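You operate a simulated robot arm through the tools that you are given. There is no shell and no other tool. Be economical: measure what you need, move in short steps, check, and stop when the job is done.

Carry out the task below with a simulated robot arm. There is one attempt and no reset: what you move stays moved.

TASK
Put one of the steel caps from the top of the grey store shelf on top of the blue file pad.
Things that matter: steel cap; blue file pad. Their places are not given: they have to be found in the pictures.

It is judged by the outcome, as a careful person would: the job done as asked, and still so three seconds after it is handed in. It fails if anything else is knocked over, pushed out of place, dropped, spilled or broken.

THE ROBOT
A 6-joint arm with a two-finger parallel gripper, fixed in place. Base frame: the origin is at the foot of the arm, x ahead of it, y to its left, z up; the work surface is at about z = 0. Lengths are in m, angles in degrees, forces in N, time in s.
With the tool pointing down near the work surface it reaches from about 0.16 to 0.42 m from the base axis. Its first joint turns from -66.0 to 66.0 degrees. Payload 1.57 kg.
Tool frame: the origin (TCP) lies between the finger pads and is the grasp point; the fingertips stand 0.03 m ahead of it; z points along the fingers, y is the line along which they close. The gripper opens to 0.08 m. The fingers are 0.017 m wide and 0.012 m thick; the gripper's body (0.04 by 0.082 m) begins 0.08 m behind the TCP.
Orientation is told as [roll, pitch, yaw] about the base's x, y, z axes, in that order, counted from this pose: with the fingers straight down and closing along the base's y, the tool's x points along the base's -x, its y along +y and its z along -z.

THE INTERFACE
- The arm moves only by the tool servo_tool. Its argument "rows" is a list of rows, each a list of 5 numbers: the opening in per cent of the stroke, from 0 (shut) to 100 (fully open), then the shift along the tool's x, y, z in m, then the turn about the tool's z in rad. In form: [[hand, x, y, z, yaw], ...]. A call has 1 to 10 rows; each row is the pose to reach, as a shift and turn from the pose commanded when the call began, along the tool's axes at that moment. A row lasts 0.2 s, in which the tool goes at most 0.05 m and 8.6 degrees; a call with a longer step from one row to the next is refused whole, and so is a gripper value outside its range. A pose out of reach is approached as far as the arm can. The call stops where the force on the tool passes 40 N (or 10 N more than at its start, if that is more) or the arm is blocked; 0.2 s more then pass. The fingers move at their own pace (about 0.153 m/s each) and stop on an object; they squeeze with about 39 N. The grip force told is the motor's: it shows also when the fingers shut on nothing. Time passes only in rows, and 0.2 s behind the last, so rows that repeat a pose let the fingers close. It gives the time, the measured TCP pose, the force on the tool (base axes), the opening and the grip force at its end, in the units of the frame above (readings bear some noise).
- Cameras (640 x 400 px; columns grow to the right, rows downward): "scene" is fixed at [0.0391, -0.3192, 0.4346]; the picture's right is [0.90, -0.44, 0.00], its down [-0.21, -0.44, -0.87] and it looks along [0.38, 0.79, -0.49] (base axes); focal length 276 px, centre (320, 200). "wrist" rides on the gripper at [-0.032, 0, -0.078] in the tool frame; the picture's right is [0.00, -1.00, 0.00], its down [0.97, 0.00, -0.24] and it looks along [0.24, 0.00, 0.97] (tool axes); focal length 218 px, centre (320, 200).
- snapshot(camera): a new picture of that camera. No time passes.
- probe_pixels(camera, pixels): there is no depth. For up to 12 entries [column, row, z] of the newest picture of that camera ("zoom" is the newest enlarged one), the place [x, y] in the base frame at which the ray of that pixel passes the height z, good to about 0.002 m. No time passes.
- enlarge(camera, box): a new picture of the part [left, top, right, bottom] of that camera's present view, enlarged. No time passes.
- hand_in(): hands the job in; it is judged then, once.

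Work in short steps. Measure before you move; look again where a grasp or a placing could have gone wrong, and mend it. You have 60 turns and 20 pictures in all, the two below and enlarged ones among them. Open the gripper and draw the arm clear of the work before you hand the job in, unless the task says otherwise; then end with one line.

The tools are called after "Emit:" as a command line: name --pt "numbers of a row" for each row, then --argument value for the rest, lists and objects as JSON in quotes. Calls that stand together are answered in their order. servo_tool: Moves the arm, as the interface text tells. Its arguments: {"type":"object","properties":{"rows":{"type":"array"}},"required":["rows"]} The other tools are called the same way: snapshot (camera) takes a picture; probe_pixels (camera, pixels) gives the place at which the rays of pixels pass given heights; enlarge (camera, box) takes an enlarged picture of a part of a camera's view; hand_in () hands the job in.

At the start:

```text
time: 0.0
tool_pos: [0.2205, 0.06, 0.2728]
tool_rot: [0.0, -0.1, 0.0]
contact_force: [0.1, 0.2, 0.5]
width: 0.0801
gripper_force: 0.2
```

scene: 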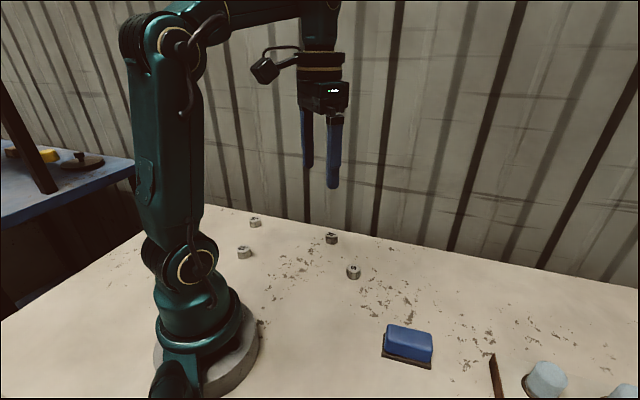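
wrist: 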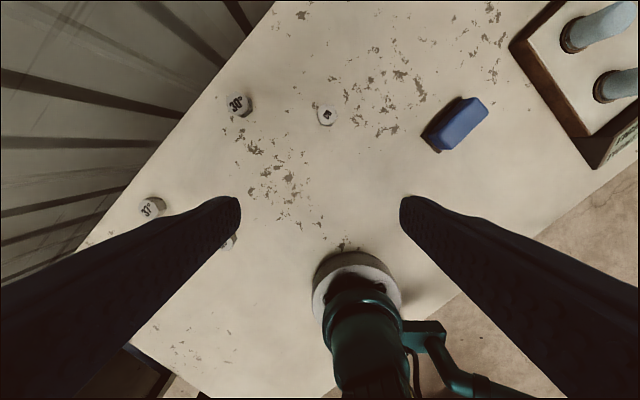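

The pictures show a blue block, some small marked nuts and a framed thing with pale cylinders at right. I'll look closer at the right side in both views.

Emit:
enlarge --camera "scene" --box '[360, 280, 640, 400]'

Emit:
enlarge --camera "wrist" --box '[400, 0, 640, 180]'

```text
2.29 times, centred on (500, 340) of scene
```

zoom: 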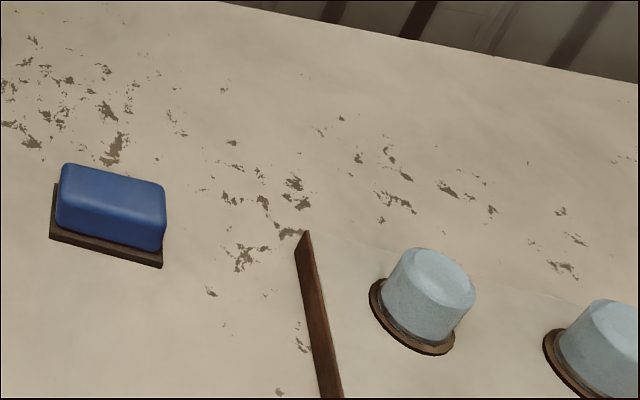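

```text
2.22 times, centred on (520, 90) of wrist
```

zoom: 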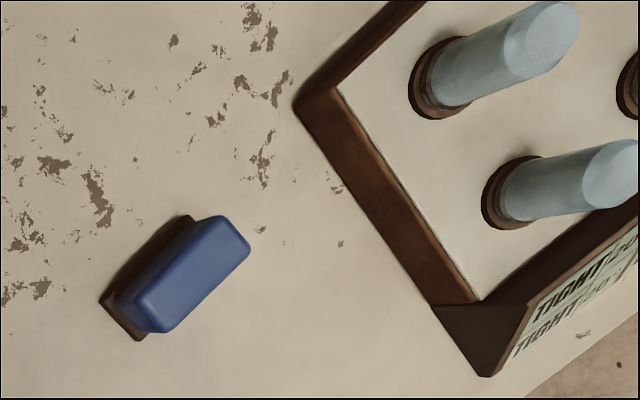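

The shelf isn't clearly in view; the area to the right (y<0) is unseen. I move right by 0.12 m and up a bit, then look.

Emit:
servo_tool --pt "100 0 -0.03 -0.02 0" --pt "100 0 -0.06 -0.04 0" --pt "100 0 -0.09 -0.05 0" --pt "100 0 -0.12 -0.05 0"

Emit:
snapshot --camera "wrist"

```text
time: 1.0
tool_pos: [0.2203, -0.061, 0.3155]
tool_rot: [0.0, -0.2, 0.1]
contact_force: [-0.2, -0.2, 0.1]
width: 0.0799
gripper_force: 0.1
out of reach, approached as far as the arm can: row 3, 4
```

```text
15 pictures are left
```

wrist: 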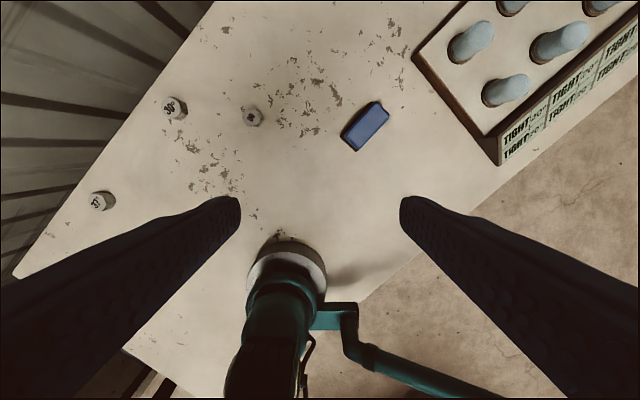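

The cream/brown-edged box with labels holds the pale caps (about (470,40), (560,40), (505,90)) and looks like the shelf. I go further toward it for a view above.

Emit:
servo_tool --pt "100 -0.01 -0.03 0.0 0" --pt "100 -0.02 -0.06 0.01 0" --pt "100 -0.03 -0.09 0.02 0" --pt "100 -0.04 -0.11 0.03 0"

Emit:
snapshot --camera "wrist"

```text
time: 2.0
tool_pos: [0.2559, -0.1678, 0.2772]
tool_rot: [0.0, -0.2, 0.1]
contact_force: [0.4, -0.5, 0.7]
width: 0.0801
gripper_force: 0.0
out of reach, approached as far as the arm can: row 1, 2, 3, 4
```

```text
14 pictures are left
```

wrist: 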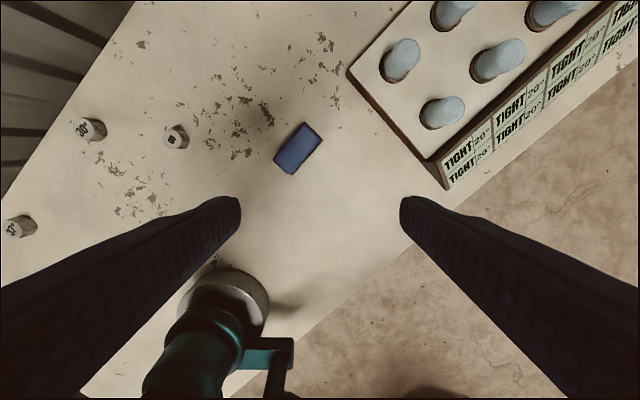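

I enlarge the shelf to check what stands on it.

Emit:
enlarge --camera "wrist" --box '[340, 0, 640, 188]'

Emit:
probe_pixels --camera "wrist" --pixels '[[447, 188, 0], [433, 160, 0.02], [433, 160, 0.04], [348, 75, 0.0], [442, 112, 0.03], [442, 112, 0.06], [402, 55, 0.06], [298, 148, 0.02], [298, 148, 0.0]]'

Emit:
probe_pixels --camera "scene" --pixels '[[547, 371, 0.03], [547, 371, 0.06], [547, 371, 0.08], [410, 335, 0.02], [410, 335, 0.03], [494, 353, 0.0], [494, 353, 0.03], [383, 356, 0], [431, 367, 0], [386, 341, 0]]'

```text
2.13 times, centred on (490, 94) of wrist
```

zoom: 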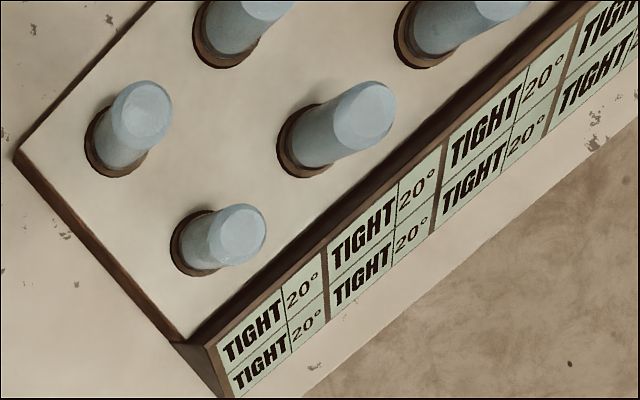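

```text
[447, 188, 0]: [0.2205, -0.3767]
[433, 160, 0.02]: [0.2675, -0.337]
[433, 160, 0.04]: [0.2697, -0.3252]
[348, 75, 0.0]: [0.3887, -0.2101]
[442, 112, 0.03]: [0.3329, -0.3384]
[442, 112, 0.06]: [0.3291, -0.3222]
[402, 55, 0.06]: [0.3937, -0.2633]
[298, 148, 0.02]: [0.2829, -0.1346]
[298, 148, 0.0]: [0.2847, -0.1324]
```

```text
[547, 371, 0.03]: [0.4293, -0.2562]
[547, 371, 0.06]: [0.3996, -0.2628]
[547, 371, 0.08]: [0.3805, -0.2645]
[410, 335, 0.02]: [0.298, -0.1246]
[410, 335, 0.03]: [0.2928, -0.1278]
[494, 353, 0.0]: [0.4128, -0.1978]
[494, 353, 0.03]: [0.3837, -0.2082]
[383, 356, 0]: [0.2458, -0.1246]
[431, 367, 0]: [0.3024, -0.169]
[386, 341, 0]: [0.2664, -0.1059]
```

Shelf top seems ~0.035 m high. I probe the cap tops and bases more exactly.

Emit:
probe_pixels --camera "wrist" --pixels '[[408, 53, 0.06], [408, 53, 0.08], [408, 53, 0.1], [394, 68, 0.03], [394, 68, 0.04], [451, 109, 0.06], [451, 109, 0.08], [433, 117, 0.03], [433, 117, 0.04], [433, 117, 0.05]]'

Emit:
probe_pixels --camera "scene" --pixels '[[552, 373, 0.06], [552, 373, 0.07], [552, 373, 0.08], [552, 373, 0.1], [540, 389, 0.02], [540, 389, 0.03], [540, 389, 0.04], [540, 389, 0.05]]'

```text
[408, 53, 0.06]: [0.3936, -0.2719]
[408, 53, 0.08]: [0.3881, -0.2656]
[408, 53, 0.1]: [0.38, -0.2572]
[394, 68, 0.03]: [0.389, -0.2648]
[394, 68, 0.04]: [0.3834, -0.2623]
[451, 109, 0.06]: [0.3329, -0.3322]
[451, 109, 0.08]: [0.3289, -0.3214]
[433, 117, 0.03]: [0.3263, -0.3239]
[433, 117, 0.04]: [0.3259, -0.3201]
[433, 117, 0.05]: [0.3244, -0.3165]
```

```text
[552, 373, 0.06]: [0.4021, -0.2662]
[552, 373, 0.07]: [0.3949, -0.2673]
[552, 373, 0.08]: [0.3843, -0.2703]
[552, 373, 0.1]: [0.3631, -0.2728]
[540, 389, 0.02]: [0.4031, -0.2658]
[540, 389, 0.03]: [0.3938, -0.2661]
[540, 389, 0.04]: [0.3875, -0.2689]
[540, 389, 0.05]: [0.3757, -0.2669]
```

Cap B (front-left) has its axis at about (0.326,-0.320), base ≈0.035, top ≈0.077; cap A at (0.388,-0.266). B is nearest; yaw 0 puts the fingers diagonally clear of its neighbours. I move down and toward it, staying high.

Emit:
servo_tool --pt "100 -0.011 -0.023 0.027 0" --pt "100 -0.022 -0.046 0.054 0" --pt "100 -0.033 -0.069 0.08 0" --pt "100 -0.044 -0.092 0.107 0"

Emit:
snapshot --camera "wrist"

```text
time: 3.0
tool_pos: [0.2902, -0.2556, 0.1651]
tool_rot: [-0.1, 0.0, 0.1]
contact_force: [-0.8, 0.1, 0.0]
width: 0.0799
gripper_force: 0.1
out of reach, approached as far as the arm can: row 4
```

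```text
12 pictures are left
```

wrist: 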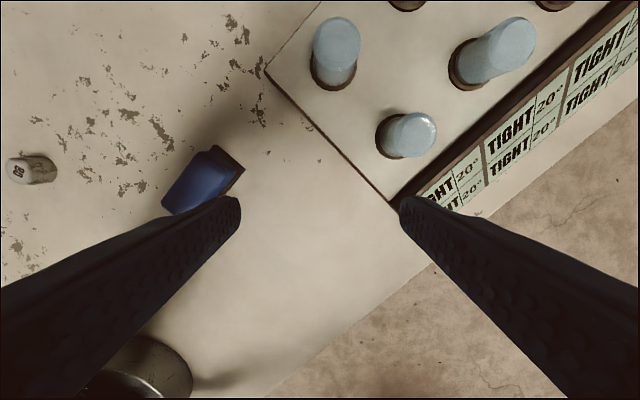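

Now closer; I re-measure the caps and pad: B top (413,134), base (398,138); A top (338,38), base (333,76).

Emit:
probe_pixels --camera "wrist" --pixels '[[414, 133, 0.05], [414, 133, 0.06], [414, 133, 0.07], [398, 138, 0.02], [398, 138, 0.03], [398, 138, 0.04], [338, 38, 0.06], [338, 38, 0.08], [333, 74, 0.02], [333, 74, 0.03], [390, 203, 0.0], [390, 203, 0.03]]'

Emit:
probe_pixels --camera "wrist" --pixels '[[265, 73, 0.0], [265, 73, 0.03], [400, 110, 0.06], [436, 133, 0.06], [391, 133, 0.06], [414, 156, 0.06], [359, 74, 0.025], [309, 74, 0.025]]'

```text
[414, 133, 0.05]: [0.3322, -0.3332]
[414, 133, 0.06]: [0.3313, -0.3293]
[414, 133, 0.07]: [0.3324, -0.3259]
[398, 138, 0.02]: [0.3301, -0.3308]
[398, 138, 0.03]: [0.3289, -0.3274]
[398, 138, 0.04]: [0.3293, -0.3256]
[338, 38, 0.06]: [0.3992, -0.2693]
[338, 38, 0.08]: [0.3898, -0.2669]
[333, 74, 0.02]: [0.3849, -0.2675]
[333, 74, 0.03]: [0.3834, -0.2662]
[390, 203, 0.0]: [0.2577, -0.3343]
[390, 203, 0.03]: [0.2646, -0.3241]
```

```text
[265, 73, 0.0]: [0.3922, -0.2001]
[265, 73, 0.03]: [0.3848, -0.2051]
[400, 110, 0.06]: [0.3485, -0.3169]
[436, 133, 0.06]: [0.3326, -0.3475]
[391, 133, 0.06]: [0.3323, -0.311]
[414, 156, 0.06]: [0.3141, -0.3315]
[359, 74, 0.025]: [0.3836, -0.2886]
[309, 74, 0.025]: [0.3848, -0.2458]
```

B is at about (0.331,-0.327), top ≈0.07. I test the reach at z≈0.125, tips still above the caps, partway outward.

Emit:
servo_tool --pt "100 0.0 0.0 0.02 0" --pt "100 0 0 0.04 0" --pt "100 -0.01 -0.018 0.04 0" --pt "100 -0.02 -0.036 0.04 0" --pt "100 -0.03 -0.054 0.04 0" --pt "100 -0.041 -0.071 0.04 0"

```text
time: 4.4
tool_pos: [0.2936, -0.2793, 0.1181]
tool_rot: [0.0, 0.0, 0.0]
contact_force: [-0.6, -0.5, -0.3]
width: 0.0798
gripper_force: 0.1
out of reach, approached as far as the arm can: row 4, 5, 6
```

Reach ends at r≈0.405 at z≈0.12, while the box's caps stand at r≈0.465 — outside reach. Before deciding, I look closely at the four small marked items on the bench and the blue pad.

Emit:
enlarge --camera "scene" --box '[220, 195, 400, 308]'

Emit:
enlarge --camera "scene" --box '[0, 60, 220, 260]'

```text
3.54 times, centred on (310, 252) of scene
```

zoom: 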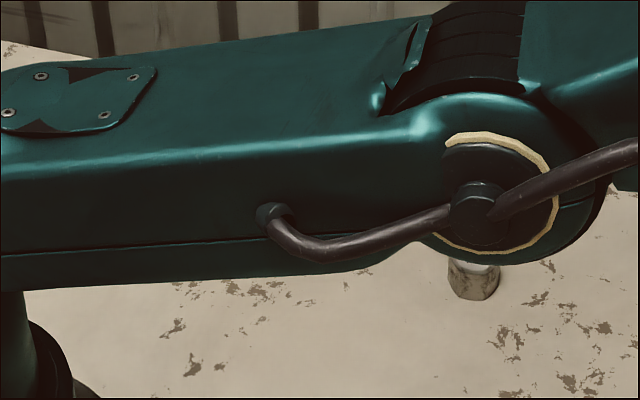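

```text
2.00 times, centred on (110, 160) of scene
```

zoom: 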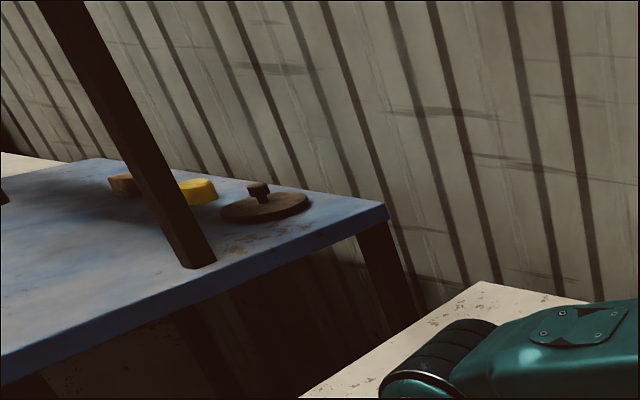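

I take a full scene picture to see the arm's configuration and the bench.

Emit:
snapshot --camera "scene"

Emit:
snapshot --camera "wrist"

```text
9 pictures are left
```

scene: 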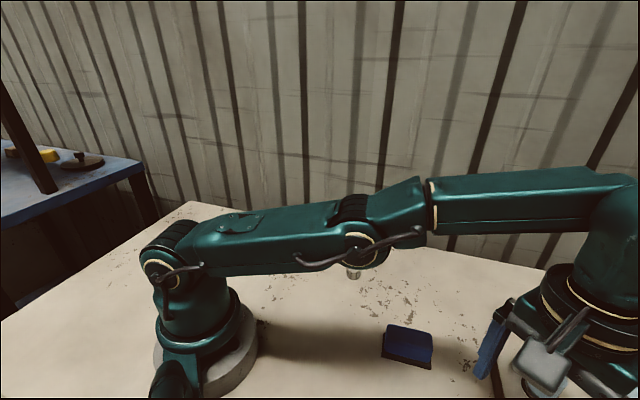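

```text
8 pictures are left
```

wrist: 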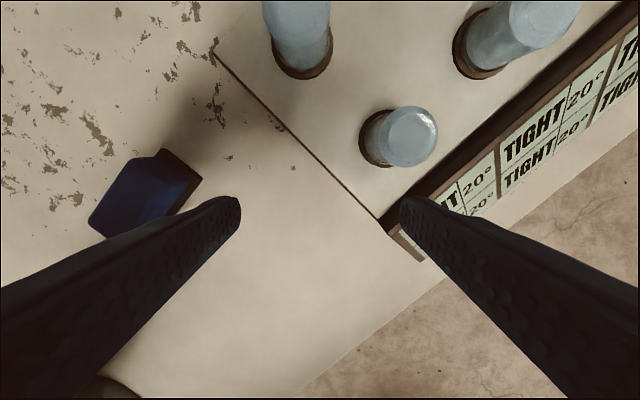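

The arm is fully stretched here; the box's caps are ~5 cm beyond its reach, so they can't be gripped. The four metal pieces on the bench are within reach; I go back up over the bench to look at them closely.

Emit:
servo_tool --pt "100 0.012 0.02 -0.015 0" --pt "100 0.024 0.055 -0.03 0" --pt "100 0.036 0.09 -0.045 0" --pt "100 0.048 0.13 -0.06 0" --pt "100 0.055 0.17 -0.07 0" --pt "100 0.06 0.21 -0.08 0" --pt "100 0.06 0.25 -0.085 0" --pt "100 0.06 0.29 -0.09 0" --pt "100 0.06 0.32 -0.09 0"

Emit:
snapshot --camera "wrist"

```text
time: 6.4
tool_pos: [0.2339, 0.0411, 0.2097]
tool_rot: [0.0, 0.1, 0.0]
contact_force: [-0.1, 0.6, 0.2]
width: 0.0802
gripper_force: 0.1
```

```text
7 pictures are left
```

wrist: 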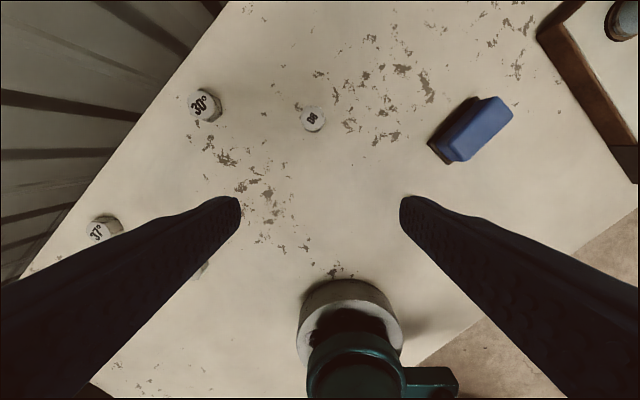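

Emit:
enlarge --camera "wrist" --box '[170, 60, 350, 172]'

Emit:
enlarge --camera "scene" --box '[220, 195, 460, 380]'

Emit:
probe_pixels --camera "wrist" --pixels '[[313, 120, 0.0], [313, 120, 0.02], [204, 104, 0.0], [204, 104, 0.02], [100, 230, 0.02], [480, 122, 0.02], [480, 122, 0.03], [480, 122, 0.04], [432, 146, 0.0], [459, 164, 0.0]]'

```text
3.56 times, centred on (260, 116) of wrist
```

zoom: 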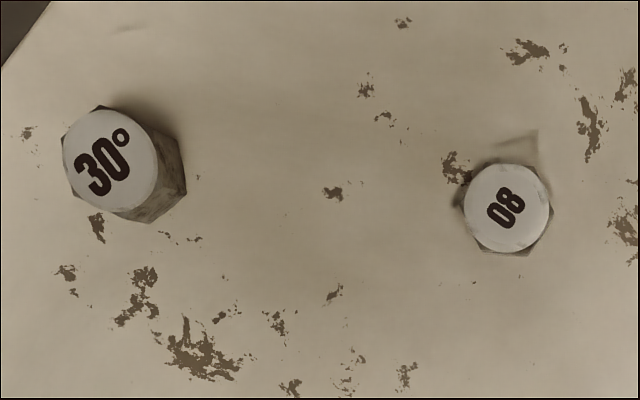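

```text
2.16 times, centred on (340, 288) of scene
```

zoom: 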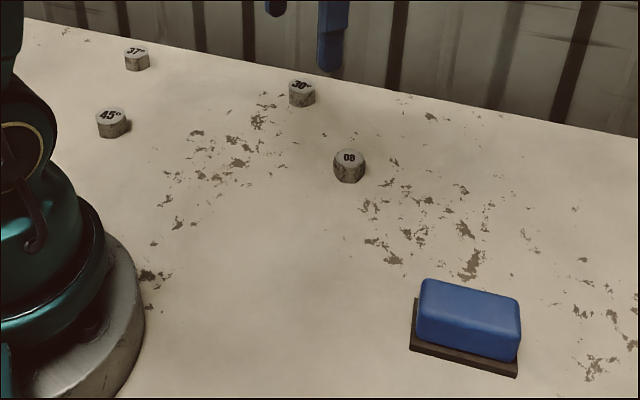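

```text
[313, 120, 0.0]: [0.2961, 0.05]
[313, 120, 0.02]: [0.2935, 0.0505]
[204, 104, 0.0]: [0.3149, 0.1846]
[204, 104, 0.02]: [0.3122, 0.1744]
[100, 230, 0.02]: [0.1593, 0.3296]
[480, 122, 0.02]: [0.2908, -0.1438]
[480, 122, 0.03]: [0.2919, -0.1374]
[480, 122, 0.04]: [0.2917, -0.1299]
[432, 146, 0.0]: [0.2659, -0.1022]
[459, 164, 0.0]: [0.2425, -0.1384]
```

The four pieces are hex steel caps (30°, 37°, 45°, 08) standing on the bench top, i.e. the grey shelf within reach. I choose the 30° cap, free of neighbours, and triangulate it and the pad, then move over it.

Emit:
probe_pixels --camera "scene" --pixels '[[331.7, 234, 0.01], [331.7, 234, 0.02], [331.7, 234, 0.03], [331.7, 244, 0.0], [409, 335, 0.03], [409, 335, 0.04], [409, 335, 0.05], [382, 356, 0], [432, 367.5, 0]]'

Emit:
servo_tool --pt "100 -0.01 0.035 0.02 0" --pt "100 -0.02 0.07 0.04 0" --pt "100 -0.03 0.1 0.06 0" --pt "100 -0.035 0.12 0.08 0"

Emit:
snapshot --camera "wrist"

```text
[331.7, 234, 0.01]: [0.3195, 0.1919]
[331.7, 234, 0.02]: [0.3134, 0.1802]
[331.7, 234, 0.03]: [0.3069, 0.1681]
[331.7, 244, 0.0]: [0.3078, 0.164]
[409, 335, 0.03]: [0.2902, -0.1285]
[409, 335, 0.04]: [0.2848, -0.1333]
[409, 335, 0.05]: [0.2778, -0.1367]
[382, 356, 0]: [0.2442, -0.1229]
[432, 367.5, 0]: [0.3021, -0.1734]
```

```text
time: 7.4
tool_pos: [0.2676, 0.1627, 0.1291]
tool_rot: [0.0, 0.0, 0.0]
contact_force: [-1.2, -1.0, -0.2]
width: 0.0801
gripper_force: 0.0
```

```text
4 pictures are left
```

wrist: 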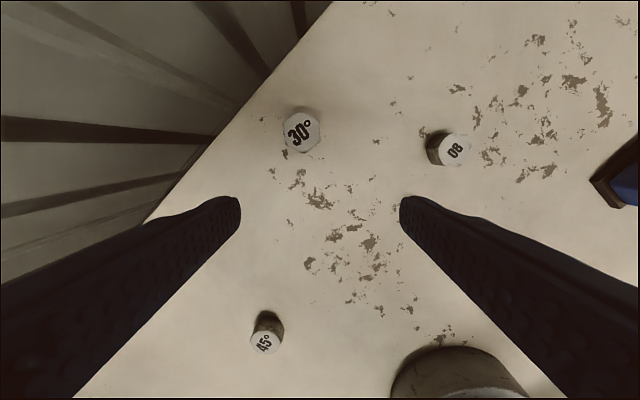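

Cap 30° top is at (300,132). I probe it for its centre and width.

Emit:
probe_pixels --camera "wrist" --pixels '[[300, 132, 0.02], [300, 132, 0.025], [300, 132, 0.03], [283, 132, 0.025], [319, 132, 0.025], [300, 111, 0.025], [300, 153, 0.025], [447, 149, 0.02]]'

Emit:
enlarge --camera "wrist" --box '[260, 100, 340, 160]'

```text
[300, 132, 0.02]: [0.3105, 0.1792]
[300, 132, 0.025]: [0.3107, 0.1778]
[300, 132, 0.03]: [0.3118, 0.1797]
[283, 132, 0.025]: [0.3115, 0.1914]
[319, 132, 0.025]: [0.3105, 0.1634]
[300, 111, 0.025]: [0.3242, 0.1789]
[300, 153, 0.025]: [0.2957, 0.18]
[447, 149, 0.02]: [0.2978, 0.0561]
```

```text
6.67 times, centred on (300, 130) of wrist
```

zoom: 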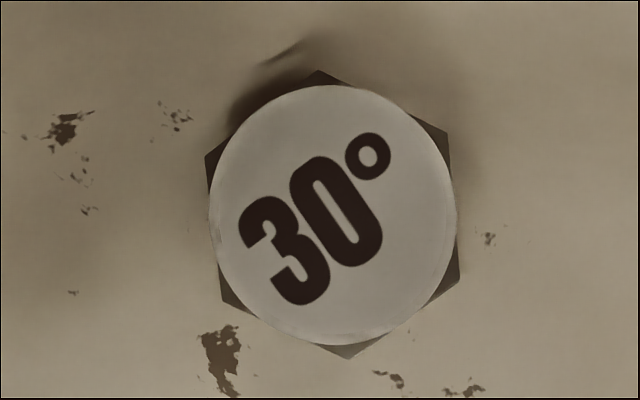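

The hexagon is clear: flats are nearly across y, tilted ~6°; across-flats ≈0.028 m, centre ≈(0.310,0.175), top ≈0.025. I align, then go down to z≈0.05.

Emit:
servo_tool --pt "100 -0.02 0.006 0 -0.05" --pt "100 -0.0424 0.0123 0 -0.1" --pt "100 -0.0424 0.0123 0.03 -0.1" --pt "100 -0.0424 0.0123 0.055 -0.1" --pt "100 -0.0424 0.0123 0.078 -0.1" --pt "100 -0.0424 0.0123 0.078 -0.1"

```text
time: 8.8
tool_pos: [0.3137, 0.1725, 0.0524]
tool_rot: [0.0, -0.1, 5.7]
contact_force: [0.3, 0.0, 0.9]
width: 0.0798
gripper_force: 0.1
```

Rotation is 5.7° as wanted. Descend to z≈0.034 and close.

Emit:
servo_tool --pt "100 0.002 0.002 0.009 0" --pt "100 0.002 0.002 0.018 0" --pt "40 0.002 0.002 0.018 0" --pt "20 0.002 0.002 0.018 0" --pt "10 0.002 0.002 0.018 0" --pt "0 0.002 0.002 0.018 0" --pt "0 0.002 0.002 0.018 0"

```text
time: 10.4
tool_pos: [0.3096, 0.1752, 0.0339]
tool_rot: [0.0, 0.0, 5.7]
contact_force: [-0.8, 0.4, 0.6]
width: 0.0293
gripper_force: 38.8
```

Gripped at 0.029 m width. Lift straight up first, small then more.

Emit:
servo_tool --pt "0 0 0 -0.02 0" --pt "0 0 0 -0.05 0" --pt "0 0 0 -0.085 0" --pt "0 0 0 -0.12 0"

Emit:
servo_tool --pt "0 0.011 -0.035 0 0.0" --pt "0 0.022 -0.073 0 0.0" --pt "0 0.033 -0.111 0 0.0" --pt "0 0.045 -0.15 0 0.0" --pt "0 0.057 -0.19 0 0.0" --pt "0 0.068 -0.23 0 0" --pt "0 0.08 -0.27 0 0" --pt "0 0.0905 -0.3035 0 0" --pt "0 0.0905 -0.3035 0 0"

Emit:
snapshot --camera "wrist"

```text
time: 11.4
tool_pos: [0.3087, 0.1731, 0.1544]
tool_rot: [0.0, -0.1, 5.8]
contact_force: [-0.3, 0.4, -1.4]
width: 0.0289
gripper_force: 38.7
```

```text
time: 13.4
tool_pos: [0.2481, -0.1378, 0.1537]
tool_rot: [0.1, 0.0, 5.9]
contact_force: [0.3, 0.3, 0.1]
width: 0.029
gripper_force: 39.0
```

```text
2 pictures are left
```

wrist: 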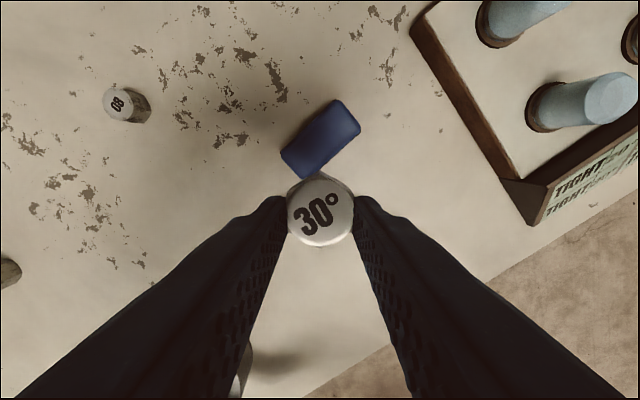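

The pad's top centre shows at (321,139), almost straight under the camera, so height hardly matters. I probe its centre and corners.

Emit:
probe_pixels --camera "wrist" --pixels '[[321, 139, 0.03], [321, 139, 0.04], [321, 139, 0.05], [338, 99, 0.04], [361, 130, 0.04], [305, 179, 0.04], [281, 150, 0.04]]'

Emit:
probe_pixels --camera "scene" --pixels '[[409, 335, 0.03], [409, 335, 0.035], [409, 335, 0.025], [407, 335, 0.04]]'

```text
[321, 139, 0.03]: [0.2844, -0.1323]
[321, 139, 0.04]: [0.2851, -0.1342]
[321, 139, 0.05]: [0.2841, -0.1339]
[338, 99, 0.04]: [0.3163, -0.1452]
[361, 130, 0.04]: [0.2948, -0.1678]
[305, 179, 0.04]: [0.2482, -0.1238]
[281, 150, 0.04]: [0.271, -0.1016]
```

```text
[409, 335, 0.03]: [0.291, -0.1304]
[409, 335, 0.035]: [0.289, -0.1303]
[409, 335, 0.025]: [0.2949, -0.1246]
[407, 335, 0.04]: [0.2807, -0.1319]
```

Pad centre ≈(0.284,-0.134). I check the cap's centre in the hand on the same picture.

Emit:
probe_pixels --camera "wrist" --pixels '[[320, 210, 0.145], [320, 178, 0.145], [320, 244, 0.145], [288, 211, 0.145], [353, 211, 0.145]]'

```text
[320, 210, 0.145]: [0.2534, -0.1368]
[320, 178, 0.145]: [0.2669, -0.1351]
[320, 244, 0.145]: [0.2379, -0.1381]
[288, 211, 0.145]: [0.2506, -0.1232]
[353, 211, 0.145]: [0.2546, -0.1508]
```

Cap centre is ≈(0.2525,-0.137). I shift 0.032 m forward and lower to z≈0.085, then down slowly feeling for contact.

Emit:
servo_tool --pt "0 -0.016 0 0 0" --pt "0 -0.032 0 0 0" --pt "0 -0.032 0 0.03 0" --pt "0 -0.032 0 0.055 0" --pt "0 -0.032 0 0.068 0" --pt "0 -0.032 0 0.068 0"

Emit:
enlarge --camera "scene" --box '[350, 260, 480, 380]'

```text
time: 14.8
tool_pos: [0.2815, -0.1358, 0.0854]
tool_rot: [0.0, 0.0, 5.8]
contact_force: [0.8, -0.5, -1.5]
width: 0.0289
gripper_force: 38.5
```

```text
3.33 times, centred on (415, 320) of scene
```

zoom: 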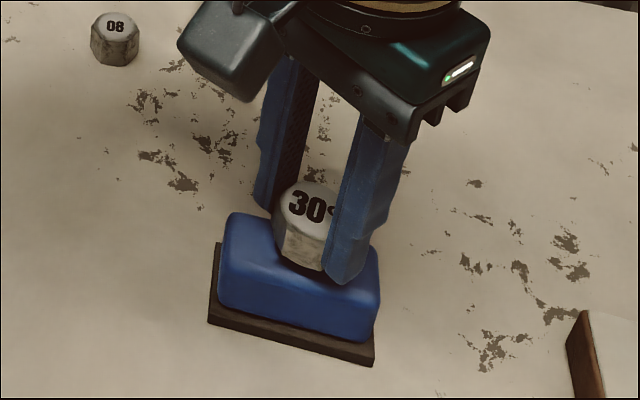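

The cap hovers over the middle of the pad. I lower in small steps, watching the force.

Emit:
servo_tool --pt "0 -0.001 0.001 0.003 0" --pt "0 -0.001 0.001 0.006 0" --pt "0 -0.001 0.001 0.006 0"

```text
time: 15.6
tool_pos: [0.2826, -0.1335, 0.0789]
tool_rot: [0.0, 0.0, 5.8]
contact_force: [0.7, 0.0, -0.4]
width: 0.0289
gripper_force: 38.6
```

Emit:
servo_tool --pt "0 0 0 0.0015 0" --pt "0 0 0 0.003 0" --pt "0 0 0 0.003 0"

```text
time: 16.4
tool_pos: [0.2831, -0.1326, 0.0766]
tool_rot: [0.0, 0.0, 5.8]
contact_force: [-0.1, -0.1, -0.3]
width: 0.0291
gripper_force: 38.5
```

No contact yet; continue.

Emit:
servo_tool --pt "0 0 0 0.0015 0" --pt "0 0 0 0.003 0" --pt "0 0 0 0.003 0"

```text
time: 17.2
tool_pos: [0.2835, -0.1334, 0.075]
tool_rot: [0.1, -0.3, 5.8]
contact_force: [-1.6, 1.2, 19.3]
width: 0.0291
gripper_force: 38.8
```

Contact (19 N up). I ease up 1 mm, open gently, and then rise.

Emit:
servo_tool --pt "0 0 0 -0.001 0" --pt "0 0 0 -0.001 0"

Emit:
servo_tool --pt "45 0 0 0 0" --pt "60 0 0 0 0" --pt "80 0 0 0 0" --pt "80 0 0 0 0" --pt "80 0 0 -0.015 0" --pt "80 0 0 -0.04 0" --pt "80 0 0 -0.08 0" --pt "80 0.03 0 -0.11 0" --pt "80 0.06 0.03 -0.13 0"

Emit:
enlarge --camera "scene" --box '[300, 220, 540, 400]'

```text
time: 17.8
tool_pos: [0.2829, -0.1319, 0.074]
tool_rot: [0.0, 0.0, 5.8]
contact_force: [0.9, -2.1, 7.5]
width: 0.0288
gripper_force: 38.8
```

```text
time: 19.8
tool_pos: [0.2202, -0.1068, 0.2064]
tool_rot: [0.1, 0.0, 5.9]
contact_force: [-0.4, 0.3, -0.2]
width: 0.0641
gripper_force: 0.0
```

```text
2.22 times, centred on (420, 310) of scene
```

zoom: 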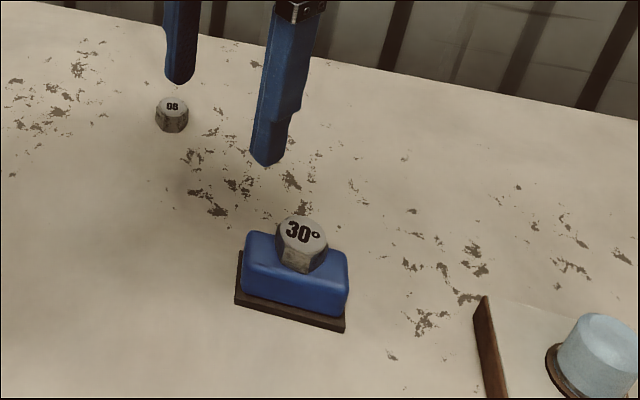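

The 30° cap stands upright on the pad, the gripper is open and clear, and nothing else has moved. I hand in.

Emit:
hand_in

```text
The job is handed in.
```

The 30° hex steel cap now stands upright on the blue file pad, and I saw nothing else disturbed. I took the bench top to be the grey store shelf, because the pale cylinders on the labelled box are about 5 cm beyond the arm's reach; if you meant those, this is the wrong cap.
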